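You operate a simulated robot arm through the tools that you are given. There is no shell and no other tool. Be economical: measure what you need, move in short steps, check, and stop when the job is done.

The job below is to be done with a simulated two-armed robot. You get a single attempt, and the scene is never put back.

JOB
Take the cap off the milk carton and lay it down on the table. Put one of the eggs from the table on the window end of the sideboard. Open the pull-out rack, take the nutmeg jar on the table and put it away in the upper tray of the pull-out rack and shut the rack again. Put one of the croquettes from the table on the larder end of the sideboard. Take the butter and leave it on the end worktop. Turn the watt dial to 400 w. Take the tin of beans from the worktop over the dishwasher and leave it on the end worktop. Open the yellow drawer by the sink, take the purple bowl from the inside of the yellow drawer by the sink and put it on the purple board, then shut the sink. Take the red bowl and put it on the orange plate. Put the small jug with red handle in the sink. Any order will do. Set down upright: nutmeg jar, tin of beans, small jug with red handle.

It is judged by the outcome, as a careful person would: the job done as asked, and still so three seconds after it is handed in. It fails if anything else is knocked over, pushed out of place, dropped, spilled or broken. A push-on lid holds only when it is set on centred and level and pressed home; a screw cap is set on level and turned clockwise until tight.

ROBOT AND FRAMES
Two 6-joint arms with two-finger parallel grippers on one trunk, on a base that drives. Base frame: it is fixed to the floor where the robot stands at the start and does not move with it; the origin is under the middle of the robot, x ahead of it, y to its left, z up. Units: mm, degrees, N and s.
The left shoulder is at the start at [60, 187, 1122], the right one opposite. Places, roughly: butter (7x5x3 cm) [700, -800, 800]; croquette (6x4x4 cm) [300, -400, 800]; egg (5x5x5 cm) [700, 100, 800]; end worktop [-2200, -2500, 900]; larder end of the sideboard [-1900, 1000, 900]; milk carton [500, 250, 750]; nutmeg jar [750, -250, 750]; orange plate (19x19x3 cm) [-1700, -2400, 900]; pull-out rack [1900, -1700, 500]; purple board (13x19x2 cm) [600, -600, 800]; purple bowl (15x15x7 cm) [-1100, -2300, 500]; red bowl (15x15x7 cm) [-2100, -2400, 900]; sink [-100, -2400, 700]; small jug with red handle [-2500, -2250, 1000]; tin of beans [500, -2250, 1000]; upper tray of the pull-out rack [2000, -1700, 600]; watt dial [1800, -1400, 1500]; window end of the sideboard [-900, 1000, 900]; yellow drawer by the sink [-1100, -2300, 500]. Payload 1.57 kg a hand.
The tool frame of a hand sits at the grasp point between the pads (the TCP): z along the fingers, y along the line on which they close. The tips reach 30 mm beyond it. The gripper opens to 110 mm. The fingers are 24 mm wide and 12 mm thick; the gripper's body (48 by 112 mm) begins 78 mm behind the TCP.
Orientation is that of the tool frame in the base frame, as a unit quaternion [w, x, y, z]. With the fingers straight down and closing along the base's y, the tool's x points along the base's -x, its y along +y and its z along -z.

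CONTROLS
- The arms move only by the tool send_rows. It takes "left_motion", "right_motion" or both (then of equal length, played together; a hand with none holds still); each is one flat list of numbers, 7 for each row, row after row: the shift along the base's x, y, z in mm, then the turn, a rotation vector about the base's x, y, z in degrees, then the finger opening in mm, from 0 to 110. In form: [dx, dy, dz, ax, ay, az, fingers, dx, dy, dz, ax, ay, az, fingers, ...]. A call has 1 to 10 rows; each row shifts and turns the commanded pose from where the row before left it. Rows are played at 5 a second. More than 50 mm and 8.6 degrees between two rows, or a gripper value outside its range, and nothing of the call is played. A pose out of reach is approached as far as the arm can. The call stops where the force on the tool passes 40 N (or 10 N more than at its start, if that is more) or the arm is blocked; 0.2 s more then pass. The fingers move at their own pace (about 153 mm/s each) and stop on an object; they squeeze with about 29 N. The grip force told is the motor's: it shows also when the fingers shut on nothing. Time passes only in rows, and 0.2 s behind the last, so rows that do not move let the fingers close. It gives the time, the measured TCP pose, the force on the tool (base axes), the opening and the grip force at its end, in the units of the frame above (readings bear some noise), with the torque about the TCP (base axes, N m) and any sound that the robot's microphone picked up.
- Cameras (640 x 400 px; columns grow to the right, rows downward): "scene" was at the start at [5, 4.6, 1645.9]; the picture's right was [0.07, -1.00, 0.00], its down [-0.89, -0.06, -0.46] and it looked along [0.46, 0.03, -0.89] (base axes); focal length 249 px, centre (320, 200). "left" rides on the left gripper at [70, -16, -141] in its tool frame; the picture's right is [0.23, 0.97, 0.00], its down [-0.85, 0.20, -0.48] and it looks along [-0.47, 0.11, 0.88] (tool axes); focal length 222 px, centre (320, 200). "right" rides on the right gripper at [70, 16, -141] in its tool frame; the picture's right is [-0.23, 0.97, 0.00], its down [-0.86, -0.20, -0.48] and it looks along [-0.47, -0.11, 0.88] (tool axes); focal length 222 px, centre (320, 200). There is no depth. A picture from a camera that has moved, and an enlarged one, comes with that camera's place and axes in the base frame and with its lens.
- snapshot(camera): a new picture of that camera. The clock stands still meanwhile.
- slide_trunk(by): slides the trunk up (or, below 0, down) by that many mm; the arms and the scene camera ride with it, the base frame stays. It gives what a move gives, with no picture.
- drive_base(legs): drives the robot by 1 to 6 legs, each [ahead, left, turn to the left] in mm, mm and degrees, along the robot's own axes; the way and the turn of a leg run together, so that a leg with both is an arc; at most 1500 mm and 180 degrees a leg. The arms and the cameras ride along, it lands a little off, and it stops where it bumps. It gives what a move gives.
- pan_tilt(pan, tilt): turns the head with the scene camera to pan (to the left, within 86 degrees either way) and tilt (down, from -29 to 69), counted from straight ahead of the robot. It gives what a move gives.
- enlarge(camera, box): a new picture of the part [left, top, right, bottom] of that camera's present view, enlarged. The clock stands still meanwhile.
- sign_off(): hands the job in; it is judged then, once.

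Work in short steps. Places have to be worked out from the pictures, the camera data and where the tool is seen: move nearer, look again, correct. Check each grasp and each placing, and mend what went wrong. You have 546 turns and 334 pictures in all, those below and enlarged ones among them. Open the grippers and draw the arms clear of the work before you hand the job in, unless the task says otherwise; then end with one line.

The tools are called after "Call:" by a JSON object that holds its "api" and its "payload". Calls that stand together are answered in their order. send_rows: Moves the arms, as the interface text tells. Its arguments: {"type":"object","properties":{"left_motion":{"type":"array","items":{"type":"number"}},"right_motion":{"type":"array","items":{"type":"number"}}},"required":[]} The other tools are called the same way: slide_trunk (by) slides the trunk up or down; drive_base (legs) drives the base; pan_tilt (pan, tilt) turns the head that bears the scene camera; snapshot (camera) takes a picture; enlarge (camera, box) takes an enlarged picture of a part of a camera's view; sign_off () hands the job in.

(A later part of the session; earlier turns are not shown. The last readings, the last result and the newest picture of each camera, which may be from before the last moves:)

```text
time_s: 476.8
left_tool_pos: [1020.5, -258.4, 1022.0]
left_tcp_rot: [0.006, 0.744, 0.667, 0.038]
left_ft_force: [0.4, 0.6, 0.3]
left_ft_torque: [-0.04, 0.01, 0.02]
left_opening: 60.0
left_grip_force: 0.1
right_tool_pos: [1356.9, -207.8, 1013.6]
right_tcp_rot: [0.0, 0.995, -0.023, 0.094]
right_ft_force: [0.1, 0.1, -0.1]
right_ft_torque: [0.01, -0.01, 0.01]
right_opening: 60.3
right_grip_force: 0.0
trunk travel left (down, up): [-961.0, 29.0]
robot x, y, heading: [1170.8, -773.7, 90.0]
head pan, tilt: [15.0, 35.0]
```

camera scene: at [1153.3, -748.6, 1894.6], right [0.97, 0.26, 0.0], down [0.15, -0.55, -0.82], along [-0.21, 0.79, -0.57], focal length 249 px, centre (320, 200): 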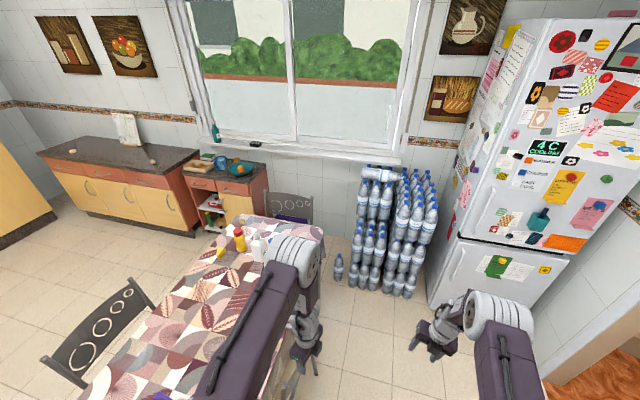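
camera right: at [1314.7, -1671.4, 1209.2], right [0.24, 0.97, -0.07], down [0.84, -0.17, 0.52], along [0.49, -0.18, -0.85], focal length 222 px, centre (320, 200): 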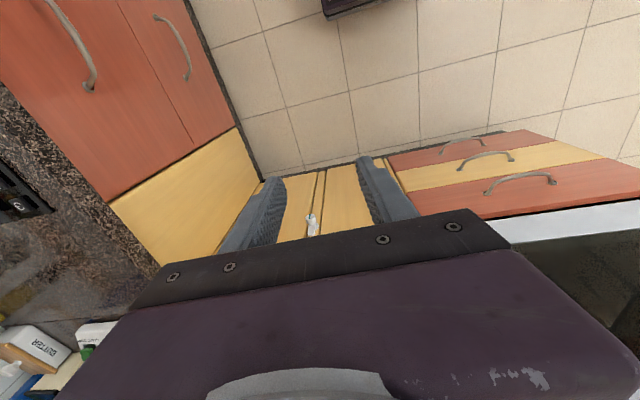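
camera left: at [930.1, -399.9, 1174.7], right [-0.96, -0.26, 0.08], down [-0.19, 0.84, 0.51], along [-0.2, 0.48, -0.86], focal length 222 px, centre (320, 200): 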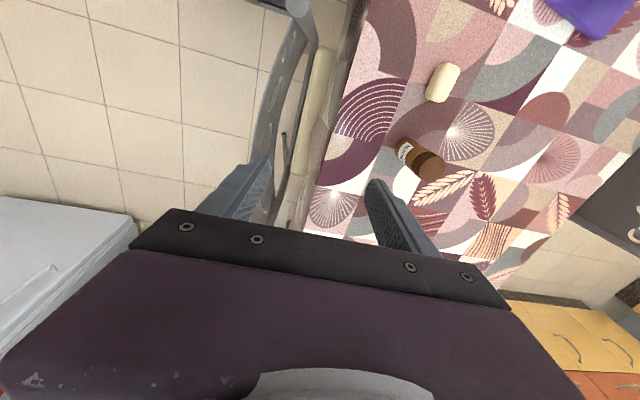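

Both arms are healthy again. Trim the small tilts and move the left hand over the nutmeg jar.

Call:
{"api": "send_rows", "payload": {"left_motion": [-41, -7, 0, -1.2, 1.9, 0, 80, -41, -7, 0, -1.2, 1.8, 0, 80, -41, -7, 0, 0, 0, 0, 80, -41, -8, 0, 0, 0, 0, 80, -41, -8, 0, 0, 0, 0, 80, -41, -8, 0, 0, 0, 0, 80, -41, -8, 0, 0, 0, 0, 80], "right_motion": [0, -20, 0, 0, 5.4, 0, 60, 0, -20, 0, 0, 5.4, 0, 60, 0, -20, 0, 0, 0, 0, 60, 0, -20, 0, 0, 0, 0, 60, 0, -20, 0, 0, 0, 0, 60, 0, 0, 0, 0, 0, 0, 60, 0, 0, 0, 0, 0, 0, 60]}}

Call:
{"api": "snapshot", "payload": {"camera": "left"}}

```text
time_s: 478.4
left_tool_pos: [732.7, -312.4, 1022.6]
left_tcp_rot: [0.001, 0.745, 0.667, 0.001]
left_ft_force: [0.7, -0.7, 0.7]
left_ft_torque: [0.04, -0.03, 0.01]
left_opening: 80.1
left_grip_force: 0.2
right_tool_pos: [1354.4, -308.7, 1013.7]
right_tcp_rot: [0.002, 1.0, -0.023, 0.001]
right_ft_force: [-0.2, 0.3, -0.2]
right_ft_torque: [0.0, 0.01, 0.01]
right_opening: 60.0
right_grip_force: 0.0
trunk travel left (down, up): [-961.0, 29.0]
robot x, y, heading: [1175.8, -775.1, 90.2]
head pan, tilt: [15.0, 35.0]
```

```text
131 pictures are left
camera left: at [723.9, -240.7, 1163.7], right [0.99, 0.12, 0.0], down [0.1, -0.87, 0.48], along [0.06, -0.47, -0.88], focal length 222 px, centre (320, 200)
```

left: 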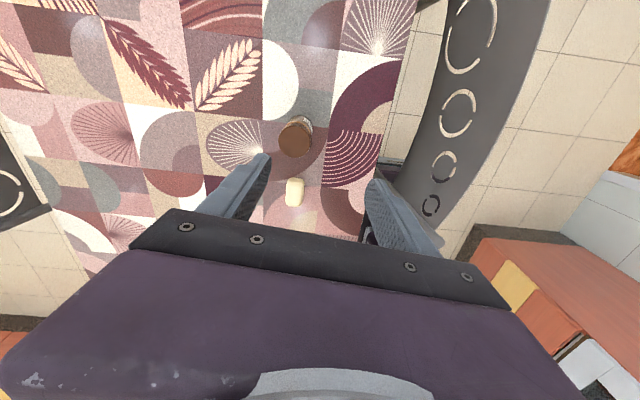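

Tracking is exact now. Jar ≈[700,−308]. Shift, then lower the trunk 110 and re-check.

Call:
{"api": "send_rows", "payload": {"left_motion": [-17, 2, 0, 0, 0, 0, 80, -16, 2, 0, 0, 0, 0, 80]}}

Call:
{"api": "slide_trunk", "payload": {"by": -110}}

Call:
{"api": "snapshot", "payload": {"camera": "left"}}

```text
time_s: 479.0
left_tool_pos: [700.7, -308.9, 1018.9]
left_tcp_rot: [0.0, 0.744, 0.668, 0.001]
left_ft_force: [0.7, -0.2, 0.2]
left_ft_torque: [0.0, -0.03, 0.0]
left_opening: 80.2
left_grip_force: 0.1
right_tool_pos: [1354.3, -307.5, 1014.8]
right_tcp_rot: [0.003, 1.0, -0.023, 0.002]
right_ft_force: [-0.4, -0.7, 0.2]
right_ft_torque: [-0.02, -0.01, 0.01]
right_opening: 59.9
right_grip_force: 0.0
trunk travel left (down, up): [-961.0, 29.0]
robot x, y, heading: [1177.3, -771.1, 90.0]
head pan, tilt: [15.0, 35.0]
```

```text
time_s: 480.4
left_tool_pos: [702.9, -308.3, 909.3]
left_tcp_rot: [0.001, 0.745, 0.667, 0.002]
left_ft_force: [0.5, 0.5, -0.4]
left_ft_torque: [-0.01, 0.01, -0.02]
left_opening: 80.0
left_grip_force: 0.1
right_tool_pos: [1354.7, -308.6, 904.0]
right_tcp_rot: [0.002, 1.0, -0.023, 0.0]
right_ft_force: [-0.7, 0.5, -0.5]
right_ft_torque: [0.03, -0.02, 0.01]
right_opening: 59.9
right_grip_force: 0.1
trunk travel left (down, up): [-851.0, 139.0]
robot x, y, heading: [1172.4, -777.0, 90.2]
head pan, tilt: [15.0, 35.0]
```

```text
130 pictures are left
camera left: at [693.4, -237.3, 1051.9], right [0.99, 0.12, 0.0], down [0.1, -0.87, 0.48], along [0.06, -0.47, -0.88], focal length 222 px, centre (320, 200)
```

left: 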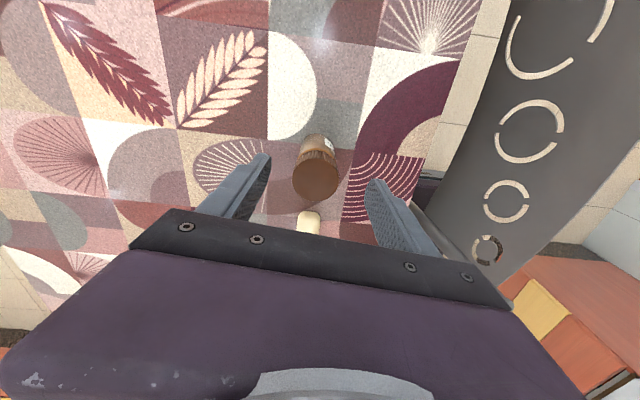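

Jar ≈[697,−300], top ≈895. Trim and lower another 70 mm (TCP ≈838).

Call:
{"api": "send_rows", "payload": {"left_motion": [-5, 8, 0, 0, 0, 0, 85]}}

Call:
{"api": "slide_trunk", "payload": {"by": -70}}

Call:
{"api": "snapshot", "payload": {"camera": "left"}}

```text
time_s: 480.8
left_tool_pos: [698.3, -301.1, 910.2]
left_tcp_rot: [0.001, 0.744, 0.668, 0.002]
left_ft_force: [0.5, 0.2, -0.1]
left_ft_torque: [-0.03, -0.03, 0.02]
left_opening: 85.0
left_grip_force: 0.0
right_tool_pos: [1355.0, -307.7, 902.7]
right_tcp_rot: [0.003, 1.0, -0.023, 0.0]
right_ft_force: [0.6, 0.8, 0.2]
right_ft_torque: [-0.02, 0.0, 0.0]
right_opening: 60.0
right_grip_force: 0.1
trunk travel left (down, up): [-851.0, 139.0]
robot x, y, heading: [1174.1, -773.7, 90.4]
head pan, tilt: [15.0, 35.0]
```

```text
time_s: 481.9
left_tool_pos: [697.9, -301.2, 838.9]
left_tcp_rot: [0.0, 0.745, 0.667, 0.001]
left_ft_force: [-0.6, 0.1, 0.3]
left_ft_torque: [0.0, -0.01, -0.01]
left_opening: 85.0
left_grip_force: 0.1
right_tool_pos: [1355.9, -308.4, 833.3]
right_tcp_rot: [0.003, 1.0, -0.023, -0.001]
right_ft_force: [0.8, -0.3, -0.5]
right_ft_torque: [0.0, 0.03, 0.01]
right_opening: 60.1
right_grip_force: 0.1
trunk travel left (down, up): [-781.0, 209.0]
robot x, y, heading: [1171.9, -774.1, 90.2]
head pan, tilt: [15.0, 35.0]
```

```text
129 pictures are left
camera left: at [688.9, -229.7, 981.7], right [0.99, 0.12, 0.0], down [0.1, -0.87, 0.48], along [0.06, -0.47, -0.88], focal length 222 px, centre (320, 200)
```

left: 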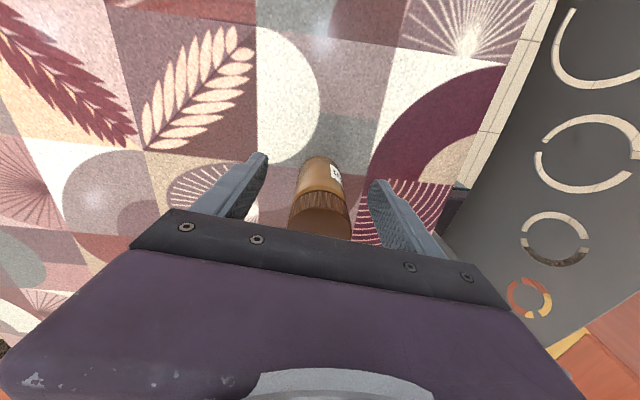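

The jar stands between the fingers. Close.

Call:
{"api": "send_rows", "payload": {"left_motion": [0, 0, 0, 0, 0, 0, 65, 0, 0, 0, 0, 0, 0, 45, 0, 0, 0, 0, 0, 0, 30, 0, 0, 0, 0, 0, 0, 30]}}

Call:
{"api": "slide_trunk", "payload": {"by": 180}}

Call:
{"api": "snapshot", "payload": {"camera": "left"}}

```text
time_s: 482.9
left_tool_pos: [697.9, -300.8, 840.2]
left_tcp_rot: [0.001, 0.744, 0.668, 0.002]
left_ft_force: [-0.4, -0.2, 0.6]
left_ft_torque: [-0.02, 0.07, -0.04]
left_opening: 39.8
left_grip_force: 28.6
right_tool_pos: [1355.7, -307.9, 832.6]
right_tcp_rot: [0.002, 1.0, -0.023, 0.0]
right_ft_force: [0.2, 0.5, 0.0]
right_ft_torque: [0.0, -0.01, -0.01]
right_opening: 59.7
right_grip_force: 0.2
trunk travel left (down, up): [-781.0, 209.0]
robot x, y, heading: [1175.8, -775.1, 90.2]
head pan, tilt: [15.0, 35.0]
```

```text
time_s: 484.9
left_tool_pos: [696.8, -301.6, 1018.9]
left_tcp_rot: [0.001, 0.745, 0.667, 0.0]
left_ft_force: [-0.2, 0.4, -2.0]
left_ft_torque: [0.02, -0.02, -0.04]
left_opening: 40.0
left_grip_force: 28.7
right_tool_pos: [1354.7, -307.1, 1013.5]
right_tcp_rot: [0.003, 1.0, -0.022, 0.0]
right_ft_force: [-0.3, 0.3, 0.5]
right_ft_torque: [0.01, -0.02, -0.01]
right_opening: 59.7
right_grip_force: 0.0
trunk travel left (down, up): [-961.0, 29.0]
robot x, y, heading: [1172.9, -775.6, 90.4]
head pan, tilt: [15.0, 35.0]
```

```text
128 pictures are left
camera left: at [688.9, -229.6, 1161.4], right [0.99, 0.12, 0.0], down [0.1, -0.87, 0.48], along [0.06, -0.47, -0.88], focal length 222 px, centre (320, 200)
```

left: 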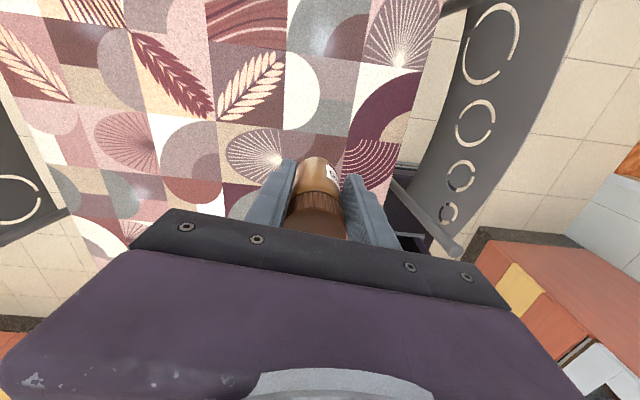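

Jar held (40 mm). Retract both hands toward the robot.

Call:
{"api": "send_rows", "payload": {"left_motion": [41, -15, 5, 0, 0, 0, 30, 41, -15, 5, 0, 0, 0, 30, 41, -15, 5, 0, 0, 0, 30, 41, -15, 5, 0, 0, 0, 30, 41, -15, 5, 0, 0, 0, 30, 41, -15, 5, 0, 0, 0, 30, 41, -15, 0, 0, 0, 0, 30, 39, -15, 0, 0, 0, 0, 30], "right_motion": [2, -14, 0, 0, 0, 0, 60, 2, -14, 0, 0, 0, 0, 60, 2, -14, 0, 0, 0, 0, 60, 2, -14, 0, 0, 0, 0, 60, 2, -14, 0, 0, 0, 0, 60, 2, -14, 0, 0, 0, 0, 60, 2, -14, 0, 0, 0, 0, 60, 2, -14, 0, 0, 0, 0, 60]}}

```text
time_s: 486.7
left_tool_pos: [1027.3, -416.6, 1049.9]
left_tcp_rot: [-0.001, 0.744, 0.668, 0.0]
left_ft_force: [1.0, -0.1, -0.6]
left_ft_torque: [0.0, 0.03, -0.02]
left_opening: 40.2
left_grip_force: 29.0
right_tool_pos: [1372.4, -420.4, 1014.3]
right_tcp_rot: [0.002, 1.0, -0.023, -0.001]
right_ft_force: [-0.2, 0.5, 0.1]
right_ft_torque: [0.01, 0.03, -0.02]
right_opening: 60.0
right_grip_force: 0.0
trunk travel left (down, up): [-961.0, 29.0]
robot x, y, heading: [1176.4, -775.6, 90.0]
head pan, tilt: [15.0, 35.0]
```

Now back down past the table, turn left 180° (hands sweep over the table side, away from the oven).

Call:
{"api": "drive_base", "payload": {"legs": [[-425, -25, 0], [0, 0, 180]]}}

Call:
{"api": "pan_tilt", "payload": {"pan": 20, "tilt": 55}}

Call:
{"api": "snapshot", "payload": {"camera": "scene"}}

```text
time_s: 496.6
left_tool_pos: [1348.1, -1549.9, 1049.2]
left_tcp_rot: [0.0, -0.664, 0.747, 0.0]
left_ft_force: [-1.1, 0.3, -1.2]
left_ft_torque: [-0.01, -0.01, -0.01]
left_opening: 40.1
left_grip_force: 29.3
right_tool_pos: [1002.6, -1543.2, 1013.8]
right_tcp_rot: [0.0, 0.027, 1.0, 0.002]
right_ft_force: [-0.5, 0.1, 0.6]
right_ft_torque: [0.01, 0.03, -0.02]
right_opening: 59.9
right_grip_force: 0.2
trunk travel left (down, up): [-961.0, 29.0]
robot x, y, heading: [1201.5, -1190.7, -90.2]
head pan, tilt: [15.0, 35.0]
```

```text
time_s: 497.4
left_tool_pos: [1347.2, -1550.0, 1049.6]
left_tcp_rot: [-0.001, -0.665, 0.747, 0.001]
left_ft_force: [-0.4, 0.1, -0.9]
left_ft_torque: [-0.03, 0.01, 0.0]
left_opening: 40.3
left_grip_force: 29.2
right_tool_pos: [1003.3, -1544.3, 1014.5]
right_tcp_rot: [0.0, 0.027, 1.0, 0.003]
right_ft_force: [0.1, 0.4, 0.1]
right_ft_torque: [-0.03, 0.01, 0.0]
right_opening: 60.1
right_grip_force: 0.0
trunk travel left (down, up): [-961.0, 29.0]
robot x, y, heading: [1201.3, -1191.3, -90.4]
head pan, tilt: [20.0, 55.0]
```

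```text
127 pictures are left
camera scene: at [1227.8, -1199.3, 1866.4], right [-0.94, -0.34, 0.0], down [-0.28, 0.77, -0.57], along [0.19, -0.54, -0.82], focal length 249 px, centre (320, 200)
```

scene: 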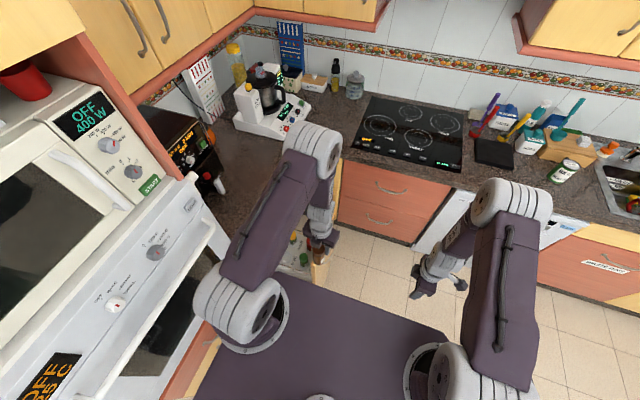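

Shift 135 mm toward the oven side and look down into the rack.

Call:
{"api": "drive_base", "payload": {"legs": [[0, 135, 0.3]]}}

Call:
{"api": "snapshot", "payload": {"camera": "left"}}

Call:
{"api": "pan_tilt", "payload": {"pan": 0, "tilt": 62}}

Call:
{"api": "snapshot", "payload": {"camera": "scene"}}

```text
time_s: 498.7
left_tool_pos: [1480.5, -1550.3, 1051.0]
left_tcp_rot: [0.001, -0.666, 0.746, -0.001]
left_ft_force: [-1.2, -0.8, -1.7]
left_ft_torque: [0.0, -0.04, 0.03]
left_opening: 40.3
left_grip_force: 29.0
right_tool_pos: [1134.8, -1545.4, 1014.0]
right_tcp_rot: [0.001, 0.025, 1.0, 0.003]
right_ft_force: [-0.2, 0.4, -0.4]
right_ft_torque: [0.02, -0.01, -0.03]
right_opening: 60.2
right_grip_force: 0.0
trunk travel left (down, up): [-961.0, 29.0]
robot x, y, heading: [1339.1, -1189.9, -89.9]
head pan, tilt: [20.0, 55.0]
```

```text
126 pictures are left
camera left: at [1489.1, -1619.9, 1191.8], right [-0.99, -0.12, 0.0], down [-0.1, 0.87, 0.48], along [-0.06, 0.47, -0.88], focal length 222 px, centre (320, 200)
```

left: 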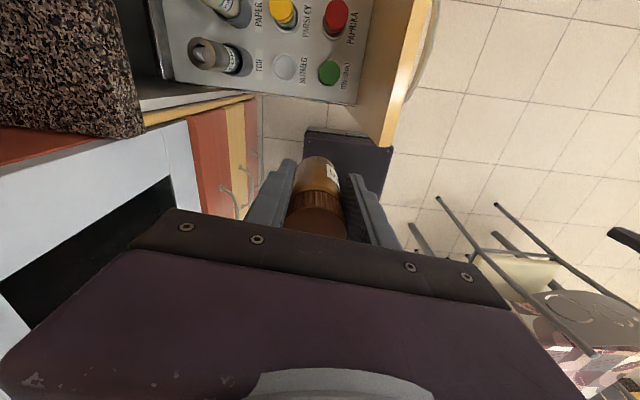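

```text
time_s: 499.6
left_tool_pos: [1484.0, -1549.3, 1049.1]
left_tcp_rot: [-0.001, -0.667, 0.745, 0.0]
left_ft_force: [0.7, -0.2, -1.0]
left_ft_torque: [-0.03, 0.02, 0.0]
left_opening: 40.0
left_grip_force: 28.6
right_tool_pos: [1137.8, -1544.9, 1015.1]
right_tcp_rot: [0.0, 0.024, 1.0, 0.002]
right_ft_force: [-0.1, 0.4, 0.1]
right_ft_torque: [0.02, 0.03, 0.03]
right_opening: 60.0
right_grip_force: 0.1
trunk travel left (down, up): [-961.0, 29.0]
robot x, y, heading: [1329.2, -1191.4, -90.1]
head pan, tilt: [0.0, 62.0]
```

```text
125 pictures are left
camera scene: at [1338.7, -1195.9, 1858.0], right [-1.0, 0.0, 0.0], down [0.0, 0.88, -0.47], along [0.0, -0.47, -0.88], focal length 249 px, centre (320, 200)
```

scene: 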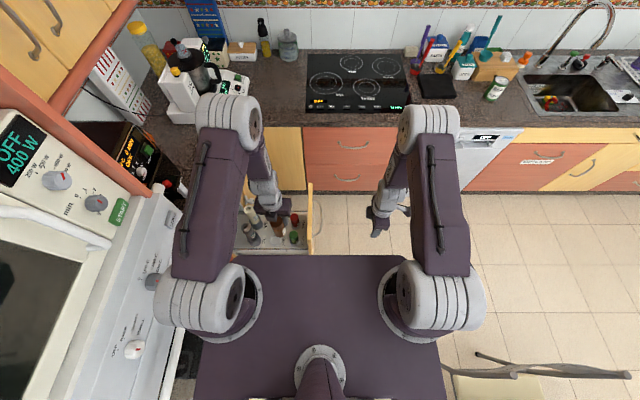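

The upper tray has labelled places, including an empty NUTMEG circle. Zoom in.

Call:
{"api": "enlarge", "payload": {"camera": "left", "box": [150, 0, 390, 150]}}

```text
2.67 times, centred on (270, 75) of left
camera zoom: at [1493.0, -1619.8, 1191.2], right [-0.99, -0.12, 0.0], down [-0.1, 0.87, 0.48], along [-0.06, 0.47, -0.88], focal length 592 px, centre (453, 533)
```

zoom: 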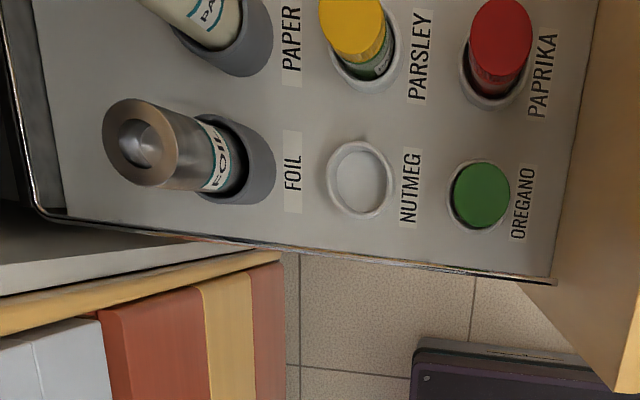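

Call:
{"api": "enlarge", "payload": {"camera": "scene", "box": [220, 180, 330, 260]}}

```text
5.00 times, centred on (275, 220) of scene
camera zoom: at [1338.7, -1195.9, 1858.0], right [-1.0, 0.0, 0.0], down [0.0, 0.88, -0.47], along [0.0, -0.47, -0.88], focal length 1246 px, centre (545, 100)
```

zoom: 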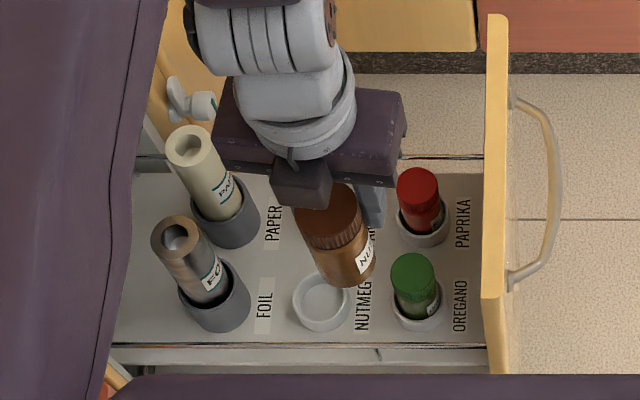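

Nutmeg cup rim ≈[1578,−1636,572]. Move the jar above it, then lower in stages.

Call:
{"api": "send_rows", "payload": {"left_motion": [32, -29, 0, 0, 0, 0, 30, 32, -29, 0, 0, 0, 0, 30, 31, -28, 0, 0, 0, 0, 30]}}

Call:
{"api": "slide_trunk", "payload": {"by": -300}}

Call:
{"api": "snapshot", "payload": {"camera": "left"}}

Call:
{"api": "enlarge", "payload": {"camera": "scene", "box": [200, 160, 360, 280]}}

```text
time_s: 500.4
left_tool_pos: [1576.7, -1636.4, 1047.4]
left_tcp_rot: [0.0, -0.666, 0.746, 0.001]
left_ft_force: [-0.1, 0.1, -2.0]
left_ft_torque: [0.0, 0.03, 0.0]
left_opening: 40.1
left_grip_force: 28.7
right_tool_pos: [1137.9, -1545.0, 1015.2]
right_tcp_rot: [0.0, 0.024, 1.0, 0.003]
right_ft_force: [-0.1, 0.3, -0.4]
right_ft_torque: [0.02, 0.02, -0.02]
right_opening: 60.0
right_grip_force: 0.1
trunk travel left (down, up): [-961.0, 29.0]
robot x, y, heading: [1335.2, -1189.1, -90.1]
head pan, tilt: [0.0, 62.0]
```

```text
time_s: 503.4
left_tool_pos: [1576.5, -1637.0, 748.9]
left_tcp_rot: [-0.001, -0.666, 0.746, 0.001]
left_ft_force: [-0.1, -0.7, -1.7]
left_ft_torque: [-0.02, 0.02, -0.06]
left_opening: 40.2
left_grip_force: 28.7
right_tool_pos: [1138.3, -1543.4, 713.7]
right_tcp_rot: [-0.001, 0.025, 1.0, 0.003]
right_ft_force: [-0.8, -0.5, -1.7]
right_ft_torque: [-0.02, 0.0, 0.0]
right_opening: 60.0
right_grip_force: 0.0
trunk travel left (down, up): [-661.0, 329.0]
robot x, y, heading: [1334.3, -1194.7, -89.9]
head pan, tilt: [0.0, 62.0]
```

```text
122 pictures are left
camera left: at [1584.6, -1707.5, 890.0], right [-0.99, -0.12, 0.0], down [-0.1, 0.87, 0.48], along [-0.06, 0.47, -0.88], focal length 222 px, centre (320, 200)
```

left: 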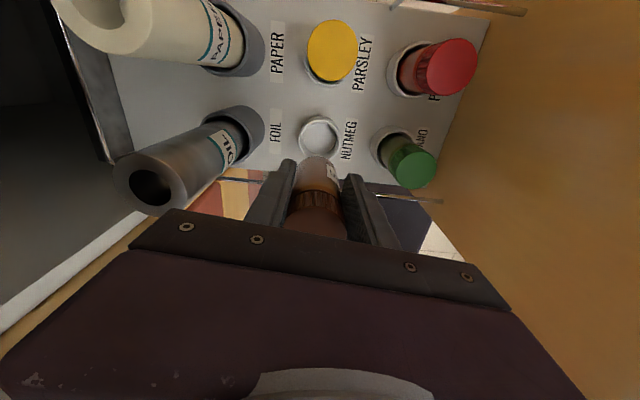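

```text
3.33 times, centred on (280, 220) of scene
camera zoom: at [1336.7, -1195.8, 1558.0], right [-1.0, 0.0, 0.0], down [0.0, 0.88, -0.47], along [0.0, -0.47, -0.88], focal length 831 px, centre (453, 133)
```

zoom: 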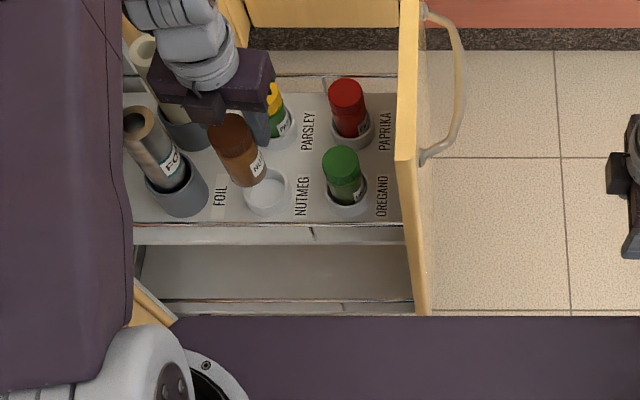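

The jar sits ~20 mm off the TCP (toward the robot), so shift −20 in y and +3 in x, then lower 55 mm and re-check.

Call:
{"api": "send_rows", "payload": {"left_motion": [3, -20, 0, 0, 0, 0, 30]}}

Call:
{"api": "slide_trunk", "payload": {"by": -62}}

Call:
{"api": "enlarge", "payload": {"camera": "left", "box": [220, 70, 420, 240]}}

Call:
{"api": "enlarge", "payload": {"camera": "scene", "box": [220, 170, 330, 260]}}

```text
time_s: 503.8
left_tool_pos: [1579.5, -1654.7, 747.1]
left_tcp_rot: [-0.001, -0.667, 0.745, 0.001]
left_ft_force: [0.8, -0.8, -0.8]
left_ft_torque: [0.01, 0.04, 0.01]
left_opening: 39.9
left_grip_force: 29.0
right_tool_pos: [1138.6, -1545.8, 714.5]
right_tcp_rot: [0.001, 0.024, 1.0, 0.003]
right_ft_force: [-0.3, 0.2, -0.8]
right_ft_torque: [0.01, -0.02, -0.01]
right_opening: 60.2
right_grip_force: 0.0
trunk travel left (down, up): [-661.0, 329.0]
robot x, y, heading: [1336.4, -1195.3, -89.9]
head pan, tilt: [0.0, 62.0]
```

```text
time_s: 504.8
left_tool_pos: [1580.2, -1655.0, 685.4]
left_tcp_rot: [-0.002, -0.666, 0.746, 0.0]
left_ft_force: [-0.2, 0.3, -0.8]
left_ft_torque: [0.02, 0.02, -0.01]
left_opening: 40.2
left_grip_force: 29.4
right_tool_pos: [1136.6, -1544.0, 652.1]
right_tcp_rot: [0.0, 0.024, 1.0, 0.002]
right_ft_force: [0.8, 0.2, 0.2]
right_ft_torque: [-0.01, -0.02, -0.01]
right_opening: 60.0
right_grip_force: 0.0
trunk travel left (down, up): [-599.0, 391.0]
robot x, y, heading: [1332.3, -1188.9, -90.1]
head pan, tilt: [0.0, 62.0]
```

```text
2.35 times, centred on (320, 155) of left
camera zoom: at [1588.2, -1725.7, 827.7], right [-0.99, -0.12, 0.0], down [-0.1, 0.87, 0.48], along [-0.06, 0.47, -0.88], focal length 523 px, centre (320, 306)
```

zoom: 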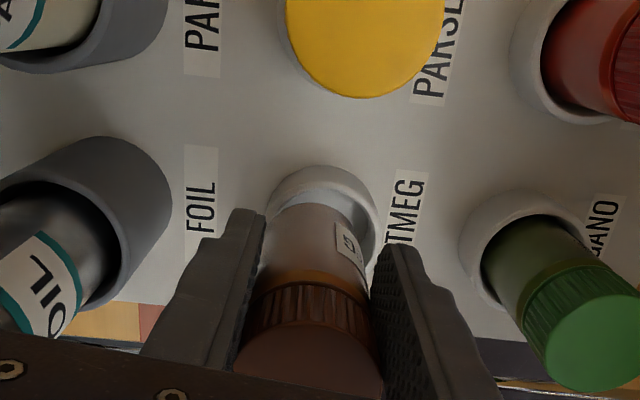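

```text
4.44 times, centred on (275, 215) of scene
camera zoom: at [1336.7, -1195.7, 1496.0], right [-1.0, 0.0, 0.0], down [0.0, 0.88, -0.47], along [0.0, -0.47, -0.88], focal length 1108 px, centre (520, 133)
```

zoom: 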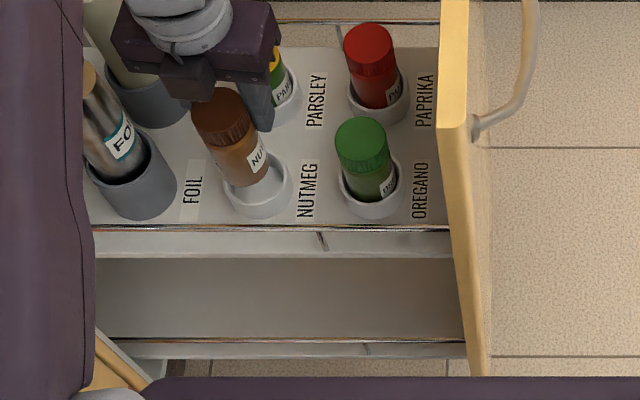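

Very close. Nudge −3 in x and lower to the rim in small steps.

Call:
{"api": "send_rows", "payload": {"left_motion": [-3, 0, -10, 0, 0, 0, 30, 0, 0, -10, 0, 0, 0, 30, 0, 0, -6, 0, 0, 0, 30]}}

Call:
{"api": "enlarge", "payload": {"camera": "left", "box": [220, 70, 420, 240]}}

Call:
{"api": "enlarge", "payload": {"camera": "scene", "box": [230, 180, 310, 245]}}

```text
time_s: 505.6
left_tool_pos: [1577.1, -1656.6, 659.8]
left_tcp_rot: [0.0, -0.667, 0.745, -0.001]
left_ft_force: [-0.1, 0.5, 0.2]
left_ft_torque: [0.01, -0.03, 0.01]
left_opening: 30.0
left_grip_force: 0.0
right_tool_pos: [1138.4, -1544.6, 650.9]
right_tcp_rot: [0.0, 0.025, 1.0, 0.002]
right_ft_force: [0.2, -0.5, -0.1]
right_ft_torque: [0.01, 0.04, 0.01]
right_opening: 60.0
right_grip_force: 0.1
trunk travel left (down, up): [-599.0, 391.0]
robot x, y, heading: [1336.2, -1191.1, -89.8]
head pan, tilt: [0.0, 62.0]
```

```text
2.35 times, centred on (320, 155) of left
camera zoom: at [1585.0, -1726.8, 801.0], right [-0.99, -0.12, 0.0], down [-0.1, 0.87, 0.48], along [-0.06, 0.47, -0.88], focal length 523 px, centre (320, 306)
```

zoom: 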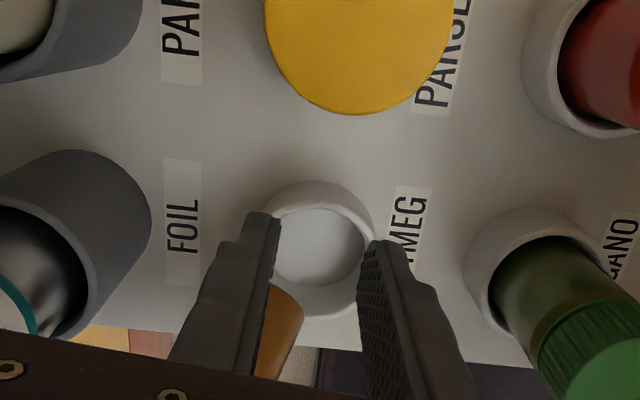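

```text
6.15 times, centred on (270, 212) of scene
camera zoom: at [1336.8, -1196.2, 1496.0], right [-1.0, 0.0, 0.0], down [0.0, 0.88, -0.47], along [0.0, -0.47, -0.88], focal length 1534 px, centre (628, 123)
```

zoom: 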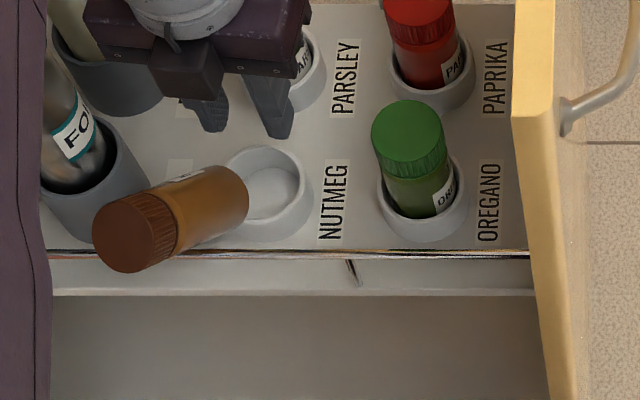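

The jar slipped out because the grip was off-centre; it's now leaning ~45° in the tray against the side rail. Raise the hand straight up carefully and inspect.

Call:
{"api": "slide_trunk", "payload": {"by": 110}}

Call:
{"api": "snapshot", "payload": {"camera": "left"}}

Call:
{"api": "enlarge", "payload": {"camera": "scene", "box": [220, 170, 330, 260]}}

```text
time_s: 507.0
left_tool_pos: [1577.6, -1655.9, 770.3]
left_tcp_rot: [0.0, -0.667, 0.745, 0.001]
left_ft_force: [-0.5, 0.0, 1.1]
left_ft_torque: [0.01, -0.03, -0.02]
left_opening: 29.8
left_grip_force: 0.1
right_tool_pos: [1137.0, -1544.6, 762.3]
right_tcp_rot: [0.0, 0.025, 1.0, 0.003]
right_ft_force: [-0.6, -0.2, -0.2]
right_ft_torque: [0.01, 0.03, 0.01]
right_opening: 59.9
right_grip_force: 0.1
trunk travel left (down, up): [-709.0, 281.0]
robot x, y, heading: [1336.4, -1190.4, -89.8]
head pan, tilt: [0.0, 62.0]
```

```text
116 pictures are left
camera left: at [1584.9, -1726.5, 911.1], right [-0.99, -0.12, 0.0], down [-0.1, 0.87, 0.48], along [-0.06, 0.47, -0.88], focal length 222 px, centre (320, 200)
```

left: 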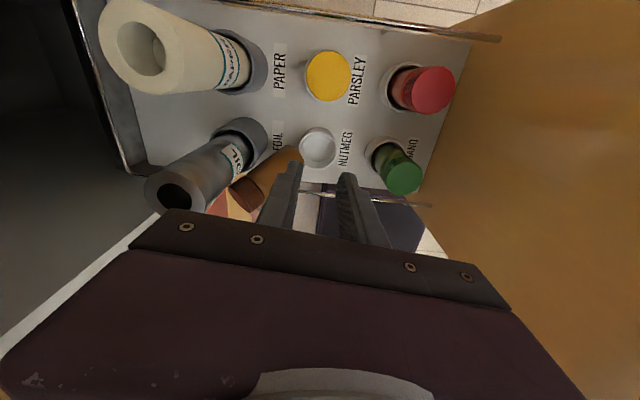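

```text
4.44 times, centred on (275, 215) of scene
camera zoom: at [1336.6, -1196.0, 1606.0], right [-1.0, 0.0, 0.0], down [0.0, 0.88, -0.47], along [0.0, -0.47, -0.88], focal length 1108 px, centre (520, 133)
```

zoom: 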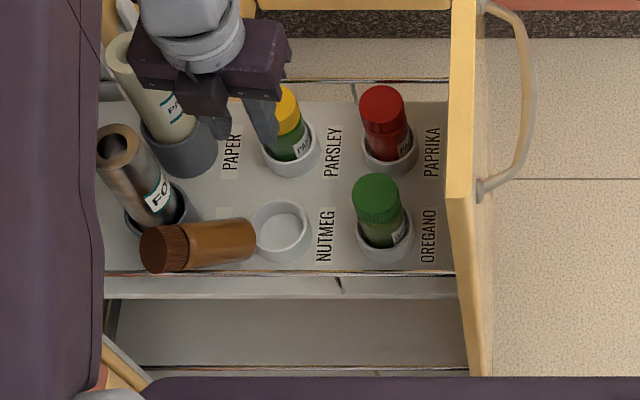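

The jar leans 46° with its cap at [1673,−1581,656] and bottom at [1607,−1626,574]. I'll regrasp near the cap with the fingers across its lean. Raise a bit and rotate the left hand +130°.

Call:
{"api": "slide_trunk", "payload": {"by": 80}}

Call:
{"api": "send_rows", "payload": {"left_motion": [10, 8, 0, 0, 0, 8.2, 60, 10, 8, 0, 0, 0, 8.2, 60, 10, 8, 0, 0, 0, 8.2, 60, 10, 8, 0, 0, 0, 8.2, 60, 10, 8, 0, 0, 0, 8.2, 60, 10, 8, 0, 0, 0, 8.2, 60, 10, 8, 0, 0, 0, 8.2, 60, 10, 8, 0, 0, 0, 8.2, 60]}}

Call:
{"api": "send_rows", "payload": {"left_motion": [1, 1, 0, 0, 0, 8.2, 60, 1, 1, 0, 0, 0, 8.2, 60, 1, 1, 0, 0, 0, 8.2, 60, 1, 1, 0, 0, 0, 8.2, 60, 1, 1, 0, 0, 0, 8.2, 60, 1, 0, 0, 0, 0, 8.2, 60, 1, 0, 0, 0, 0, 8.2, 60, 0, 0, 0, 0, 0, 8.2, 60]}}

Call:
{"api": "snapshot", "payload": {"camera": "left"}}

```text
time_s: 508.2
left_tool_pos: [1576.5, -1655.3, 849.3]
left_tcp_rot: [-0.001, -0.667, 0.745, 0.001]
left_ft_force: [0.3, 0.1, 0.5]
left_ft_torque: [0.0, -0.01, -0.03]
left_opening: 29.8
left_grip_force: 0.2
right_tool_pos: [1137.7, -1543.6, 842.6]
right_tcp_rot: [0.001, 0.024, 1.0, 0.003]
right_ft_force: [0.5, 0.0, 0.2]
right_ft_torque: [0.0, -0.05, -0.01]
right_opening: 59.6
right_grip_force: 0.1
trunk travel left (down, up): [-789.0, 201.0]
robot x, y, heading: [1332.8, -1189.7, -89.8]
head pan, tilt: [0.0, 62.0]
```

```text
time_s: 510.0
left_tool_pos: [1668.8, -1530.5, 835.6]
left_tcp_rot: [0.001, 0.964, -0.264, 0.0]
left_ft_force: [0.4, 0.2, -0.7]
left_ft_torque: [0.0, 0.0, 0.03]
left_opening: 60.0
left_grip_force: 0.0
left hand out of reach, approached as far as the arm can: row 2, 3, 4, 5, 6
right_tool_pos: [1137.9, -1544.0, 842.4]
right_tcp_rot: [0.0, 0.025, 1.0, 0.002]
right_ft_force: [-0.6, -0.6, -0.8]
right_ft_torque: [0.0, -0.02, -0.02]
right_opening: 59.8
right_grip_force: 0.1
trunk travel left (down, up): [-789.0, 201.0]
robot x, y, heading: [1333.7, -1190.6, -89.8]
head pan, tilt: [0.0, 62.0]
```

```text
time_s: 510.8
left_tool_pos: [1672.0, -1541.6, 837.3]
left_tcp_rot: [0.009, 0.998, -0.066, 0.005]
left_ft_force: [-4.9, -37.9, -17.1]
left_ft_torque: [5.77, 0.85, -3.31]
left_opening: 60.6
left_grip_force: 0.0
right_tool_pos: [1137.5, -1547.3, 841.0]
right_tcp_rot: [-0.001, 0.026, 1.0, 0.004]
right_ft_force: [0.4, 0.6, 0.5]
right_ft_torque: [-0.07, 0.01, 0.0]
right_opening: 59.9
right_grip_force: 0.1
trunk travel left (down, up): [-789.0, 201.0]
robot x, y, heading: [1335.4, -1192.7, -90.3]
head pan, tilt: [0.0, 62.0]
stopped in row 4 (left hand): the force on the tool passed its limit (the readings are from after the stop); the commanded pose is now the measured one
```

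```text
114 pictures are left
camera left: at [1741.8, -1531.8, 979.1], right [0.1, -1.0, 0.02], down [-0.88, -0.08, 0.47], along [-0.47, -0.06, -0.88], focal length 222 px, centre (320, 200)
```

left: 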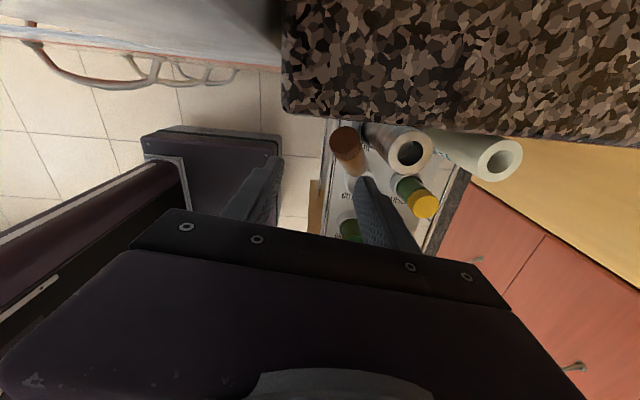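

The hand's camera side touched the oven column. Back away in −x.

Call:
{"api": "send_rows", "payload": {"left_motion": [-25, 0, 5, 0, 0, 0, 60, -30, 0, 5, 0, 0, 0, 60]}}

Call:
{"api": "snapshot", "payload": {"camera": "left"}}

Call:
{"api": "snapshot", "payload": {"camera": "scene"}}

```text
time_s: 511.4
left_tool_pos: [1621.1, -1546.0, 852.8]
left_tcp_rot: [0.002, 0.998, -0.056, 0.005]
left_ft_force: [0.3, -0.3, 0.4]
left_ft_torque: [-0.01, -0.03, 0.05]
left_opening: 59.9
left_grip_force: 0.0
left hand out of reach, approached as far as the arm can: row 1, 2
right_tool_pos: [1136.8, -1545.5, 842.3]
right_tcp_rot: [0.001, 0.026, 1.0, 0.003]
right_ft_force: [0.2, -1.3, -0.2]
right_ft_torque: [-0.02, -0.03, -0.03]
right_opening: 59.9
right_grip_force: 0.1
trunk travel left (down, up): [-789.0, 201.0]
robot x, y, heading: [1335.8, -1193.6, -89.9]
head pan, tilt: [0.0, 62.0]
```

```text
113 pictures are left
camera left: at [1691.2, -1536.8, 994.5], right [0.12, -0.99, 0.01], down [-0.88, -0.1, 0.47], along [-0.47, -0.06, -0.88], focal length 222 px, centre (320, 200)
```

left: 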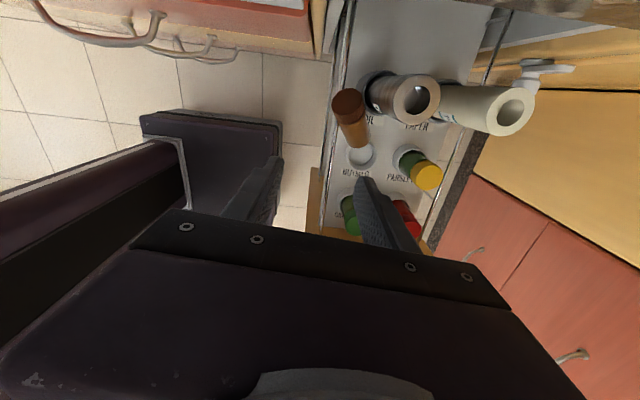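

```text
112 pictures are left
camera scene: at [1334.1, -1196.1, 1686.1], right [-1.0, 0.0, 0.0], down [0.0, 0.88, -0.47], along [0.0, -0.47, -0.88], focal length 249 px, centre (320, 200)
```

scene: 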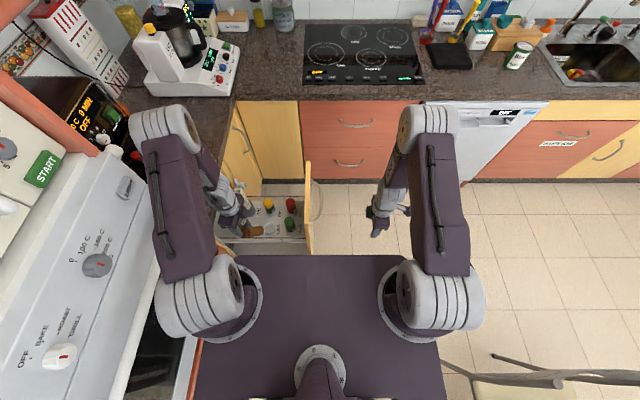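

I need the hand turned the other way (camera on the −x side). Raise, retract, and rotate back −204° in free air.

Call:
{"api": "slide_trunk", "payload": {"by": 150}}

Call:
{"api": "send_rows", "payload": {"left_motion": [-12, 0, 0, 0, 0, -8.5, 60, -12, 0, 0, 0, 0, -8.5, 60, -12, 0, 0, 0, 0, -8.5, 60, -12, 0, 0, 0, 0, -8.5, 60, -12, 0, 0, 0, 0, -8.5, 60, -12, 0, 0, 0, 0, -8.5, 60, -12, 0, 0, 0, 0, -8.5, 60, -12, 0, 0, 0, 0, -8.5, 60, -12, 0, 0, 0, 0, -8.5, 60, -12, 0, 0, 0, 0, -8.5, 60]}}

Call:
{"api": "send_rows", "payload": {"left_motion": [0, 0, 0, 0, 0, -8.5, 60, 0, 0, 0, 0, 0, -8.5, 60, 0, 0, 0, 0, 0, -8.5, 60, 0, 0, 0, 0, 0, -8.5, 60, 0, 0, 0, 0, 0, -8.5, 60, 0, 0, 0, 0, 0, -8.5, 60, 0, 0, 0, 0, 0, -8.5, 60, 0, 0, 0, 0, 0, -8.5, 60, 0, 0, 0, 0, 0, -8.5, 60, 0, 0, 0, 0, 0, -8.5, 60]}}

Call:
{"api": "send_rows", "payload": {"left_motion": [0, 0, 0, 0, 0, -8.5, 60, 0, 0, 0, 0, 0, -8.5, 60, 0, 0, 0, 0, 0, -8.5, 60, 0, 0, 0, 0, 0, -8.5, 60, 0, 0, 0, 0, 0, -8.5, 60, 0, 0, 0, 0, 0, -8.5, 60, 0, 0, 0, 0, 0, -8.5, 60, 0, 0, 0, 0, 0, -8.5, 60, 0, 0, 0, 0, 0, -8.5, 60, 0, 0, 0, 0, 0, -8.5, 60]}}

```text
time_s: 513.2
left_tool_pos: [1622.3, -1547.1, 1001.5]
left_tcp_rot: [0.002, 0.998, -0.057, 0.004]
left_ft_force: [-0.7, -0.3, -0.5]
left_ft_torque: [0.07, -0.02, -0.01]
left_opening: 60.0
left_grip_force: 0.0
right_tool_pos: [1136.5, -1544.5, 991.6]
right_tcp_rot: [0.0, 0.025, 1.0, 0.003]
right_ft_force: [-1.1, -0.2, 0.8]
right_ft_torque: [-0.03, 0.02, 0.0]
right_opening: 59.9
right_grip_force: 0.0
trunk travel left (down, up): [-939.0, 51.0]
robot x, y, heading: [1335.4, -1193.5, -90.3]
head pan, tilt: [0.0, 62.0]
```

```text
time_s: 515.4
left_tool_pos: [1502.5, -1558.0, 1004.8]
left_tcp_rot: [-0.001, -0.697, 0.717, -0.003]
left_ft_force: [-0.4, -0.4, 0.1]
left_ft_torque: [0.01, -0.03, 0.0]
left_opening: 60.2
left_grip_force: 0.0
left hand out of reach, approached as far as the arm can: row 2, 3, 5
right_tool_pos: [1136.8, -1543.8, 992.4]
right_tcp_rot: [0.0, 0.025, 1.0, 0.003]
right_ft_force: [0.1, 0.4, -0.6]
right_ft_torque: [-0.01, 0.01, -0.03]
right_opening: 59.9
right_grip_force: 0.0
trunk travel left (down, up): [-939.0, 51.0]
robot x, y, heading: [1336.5, -1194.6, -90.1]
head pan, tilt: [0.0, 62.0]
```

```text
time_s: 517.6
left_tool_pos: [1505.3, -1556.0, 1005.2]
left_tcp_rot: [-0.004, -0.029, 1.0, 0.002]
left_ft_force: [0.6, 0.1, 0.0]
left_ft_torque: [0.0, 0.01, 0.02]
left_opening: 60.0
left_grip_force: 0.1
right_tool_pos: [1136.9, -1543.8, 993.2]
right_tcp_rot: [0.0, 0.025, 1.0, 0.002]
right_ft_force: [-0.2, 0.3, 0.7]
right_ft_torque: [0.01, 0.03, 0.02]
right_opening: 59.7
right_grip_force: 0.1
trunk travel left (down, up): [-939.0, 51.0]
robot x, y, heading: [1333.9, -1192.6, -90.0]
head pan, tilt: [0.0, 62.0]
```

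```text
time_s: 519.8
left_tool_pos: [1505.6, -1557.4, 1003.6]
left_tcp_rot: [-0.001, 0.628, 0.778, 0.004]
left_ft_force: [0.1, 0.1, 0.2]
left_ft_torque: [0.05, 0.01, -0.01]
left_opening: 59.6
left_grip_force: 0.1
left hand out of reach, approached as far as the arm can: row 10
right_tool_pos: [1135.5, -1545.0, 993.5]
right_tcp_rot: [0.001, 0.025, 1.0, 0.003]
right_ft_force: [-0.3, 0.0, 0.5]
right_ft_torque: [0.01, -0.01, -0.01]
right_opening: 60.1
right_grip_force: 0.1
trunk travel left (down, up): [-939.0, 51.0]
robot x, y, heading: [1334.5, -1192.3, -90.0]
head pan, tilt: [0.0, 62.0]
```

Roll limits found (yaw 12…340). Rotate +77° so the fingers close along y with the camera on the −x side.

Call:
{"api": "send_rows", "payload": {"left_motion": [10, 0, 0, 0, 0, 8.5, 60, 10, 0, 0, 0, 0, 8.5, 60, 10, 0, 0, 0, 0, 8.5, 60, 10, 0, 0, 0, 0, 8.5, 60, 10, 0, 0, 0, 0, 8.5, 60, 10, 0, 0, 0, 0, 8.5, 60, 10, -5, 0, 0, 0, 8.5, 60, 10, -5, 0, 0, 0, 8.5, 60, 15, -5, 0, 0, 0, 8.5, 60]}}

Call:
{"api": "snapshot", "payload": {"camera": "left"}}

```text
time_s: 521.8
left_tool_pos: [1599.9, -1572.0, 1003.7]
left_tcp_rot: [-0.002, 0.01, 1.0, 0.003]
left_ft_force: [0.4, 0.4, 1.3]
left_ft_torque: [0.01, -0.02, 0.01]
left_opening: 60.2
left_grip_force: 0.1
right_tool_pos: [1136.9, -1544.1, 993.8]
right_tcp_rot: [0.0, 0.025, 1.0, 0.003]
right_ft_force: [-0.1, 0.2, -0.1]
right_ft_torque: [0.0, -0.01, -0.03]
right_opening: 60.3
right_grip_force: 0.0
trunk travel left (down, up): [-939.0, 51.0]
robot x, y, heading: [1333.9, -1185.8, -90.2]
head pan, tilt: [0.0, 62.0]
```

```text
111 pictures are left
camera left: at [1530.2, -1587.5, 1146.4], right [-0.21, 0.98, 0.01], down [0.86, 0.18, 0.47], along [0.46, 0.1, -0.88], focal length 222 px, centre (320, 200)
```

left: 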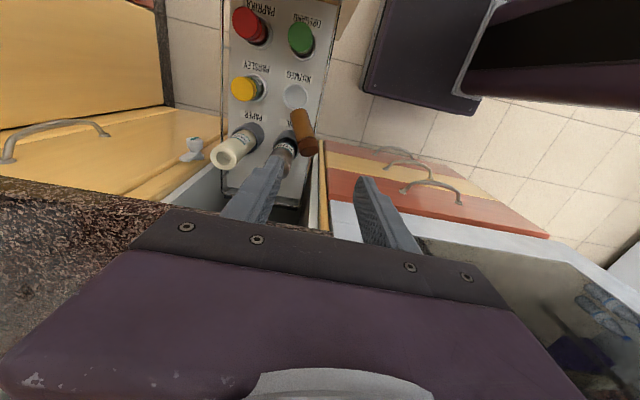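

Better idea: straddle the leaning jar with vertical fingers closing along its lean direction (azimuth 34°); closing will stand it up. Rotate −56°, open to 110, and move over [1653,−1595].

Call:
{"api": "send_rows", "payload": {"left_motion": [8, -3, 0, 0, 0, -8, 110, 8, -3, 0, 0, 0, -8, 110, 8, -3, 0, 0, 0, -8, 110, 8, -3, 0, 0, 0, -8, 110, 7, -4, 0, 0, 0, -8, 110, 7, -4, 0, 0, 0, -8, 110, 7, -4, 0, 0, 0, -8, 110]}}

Call:
{"api": "slide_trunk", "payload": {"by": -220}}

Call:
{"api": "snapshot", "payload": {"camera": "left"}}

Call:
{"api": "enlarge", "payload": {"camera": "scene", "box": [200, 160, 340, 270]}}

```text
time_s: 523.4
left_tool_pos: [1653.6, -1595.6, 1003.7]
left_tcp_rot: [-0.002, 0.481, 0.877, 0.003]
left_ft_force: [0.6, 0.6, 0.6]
left_ft_torque: [0.0, 0.0, -0.05]
left_opening: 110.0
left_grip_force: 0.0
right_tool_pos: [1136.9, -1545.1, 992.3]
right_tcp_rot: [0.0, 0.025, 1.0, 0.003]
right_ft_force: [0.4, 0.7, -0.6]
right_ft_torque: [-0.03, -0.05, 0.0]
right_opening: 60.0
right_grip_force: 0.1
trunk travel left (down, up): [-939.0, 51.0]
robot x, y, heading: [1333.2, -1193.8, -89.9]
head pan, tilt: [0.0, 62.0]
```

```text
time_s: 525.7
left_tool_pos: [1653.1, -1595.5, 784.8]
left_tcp_rot: [-0.001, 0.479, 0.878, 0.004]
left_ft_force: [-0.1, 0.1, 0.9]
left_ft_torque: [0.02, -0.01, 0.02]
left_opening: 110.0
left_grip_force: 0.1
right_tool_pos: [1136.1, -1544.1, 772.7]
right_tcp_rot: [0.0, 0.025, 1.0, 0.003]
right_ft_force: [0.7, -0.5, 0.4]
right_ft_torque: [0.02, 0.01, 0.0]
right_opening: 60.2
right_grip_force: 0.0
trunk travel left (down, up): [-719.0, 271.0]
robot x, y, heading: [1328.7, -1193.4, -89.9]
head pan, tilt: [0.0, 62.0]
```

```text
110 pictures are left
camera left: at [1600.8, -1546.4, 925.9], right [0.7, 0.72, 0.01], down [0.63, -0.61, 0.48], along [0.34, -0.33, -0.88], focal length 222 px, centre (320, 200)
```

left: 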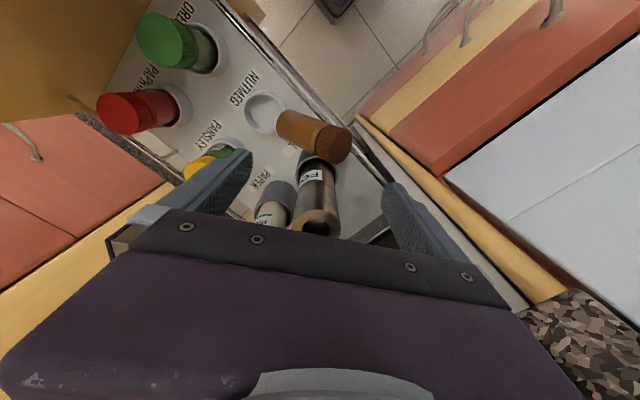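

```text
3.64 times, centred on (270, 215) of scene
camera zoom: at [1336.7, -1196.3, 1616.1], right [-1.0, 0.0, 0.0], down [0.0, 0.88, -0.47], along [0.0, -0.47, -0.88], focal length 906 px, centre (502, 146)
```

zoom: 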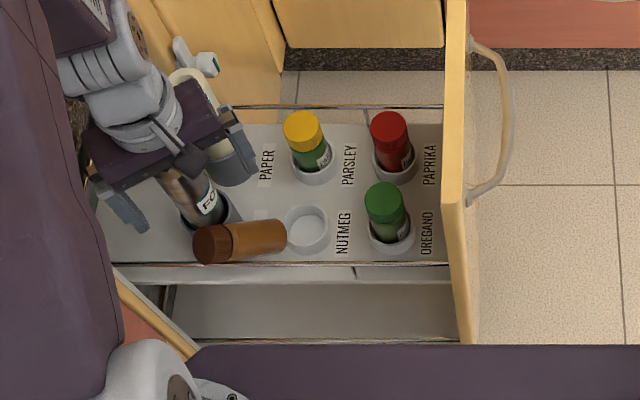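

The jar lies squarely between the fingers. Lower 110 mm and re-check.

Call:
{"api": "slide_trunk", "payload": {"by": -110}}

Call:
{"api": "snapshot", "payload": {"camera": "left"}}

Call:
{"api": "enlarge", "payload": {"camera": "scene", "box": [200, 160, 340, 270]}}

```text
time_s: 527.1
left_tool_pos: [1653.3, -1596.2, 677.5]
left_tcp_rot: [0.002, 0.479, 0.878, 0.001]
left_ft_force: [0.5, 0.5, 34.0]
left_ft_torque: [-1.03, -0.73, 0.01]
left_opening: 110.1
left_grip_force: 0.0
right_tool_pos: [1135.9, -1544.1, 664.6]
right_tcp_rot: [0.001, 0.025, 1.0, 0.001]
right_ft_force: [0.0, -0.3, -0.1]
right_ft_torque: [-0.01, 0.02, 0.02]
right_opening: 60.0
right_grip_force: 0.1
trunk travel left (down, up): [-609.0, 381.0]
robot x, y, heading: [1337.4, -1194.5, -89.9]
head pan, tilt: [0.0, 62.0]
```

```text
108 pictures are left
camera left: at [1600.1, -1546.1, 818.6], right [0.7, 0.72, 0.0], down [0.63, -0.61, 0.48], along [0.35, -0.33, -0.88], focal length 222 px, centre (320, 200)
```

left: 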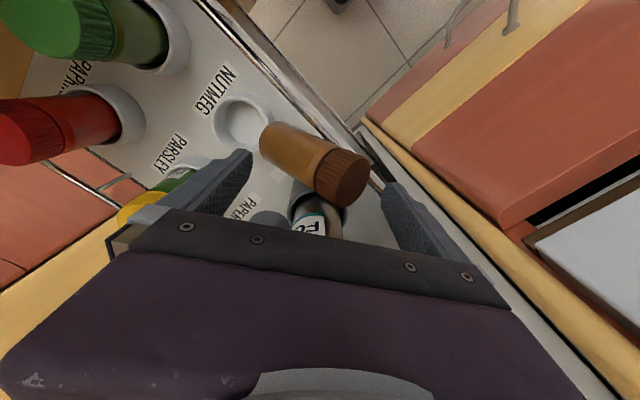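

```text
3.64 times, centred on (270, 215) of scene
camera zoom: at [1334.3, -1193.1, 1506.6], right [-1.0, 0.0, 0.0], down [0.0, 0.88, -0.47], along [0.0, -0.47, -0.88], focal length 906 px, centre (502, 146)
```

zoom: 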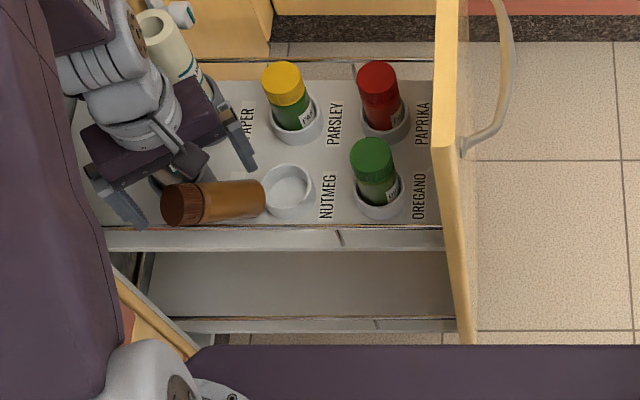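

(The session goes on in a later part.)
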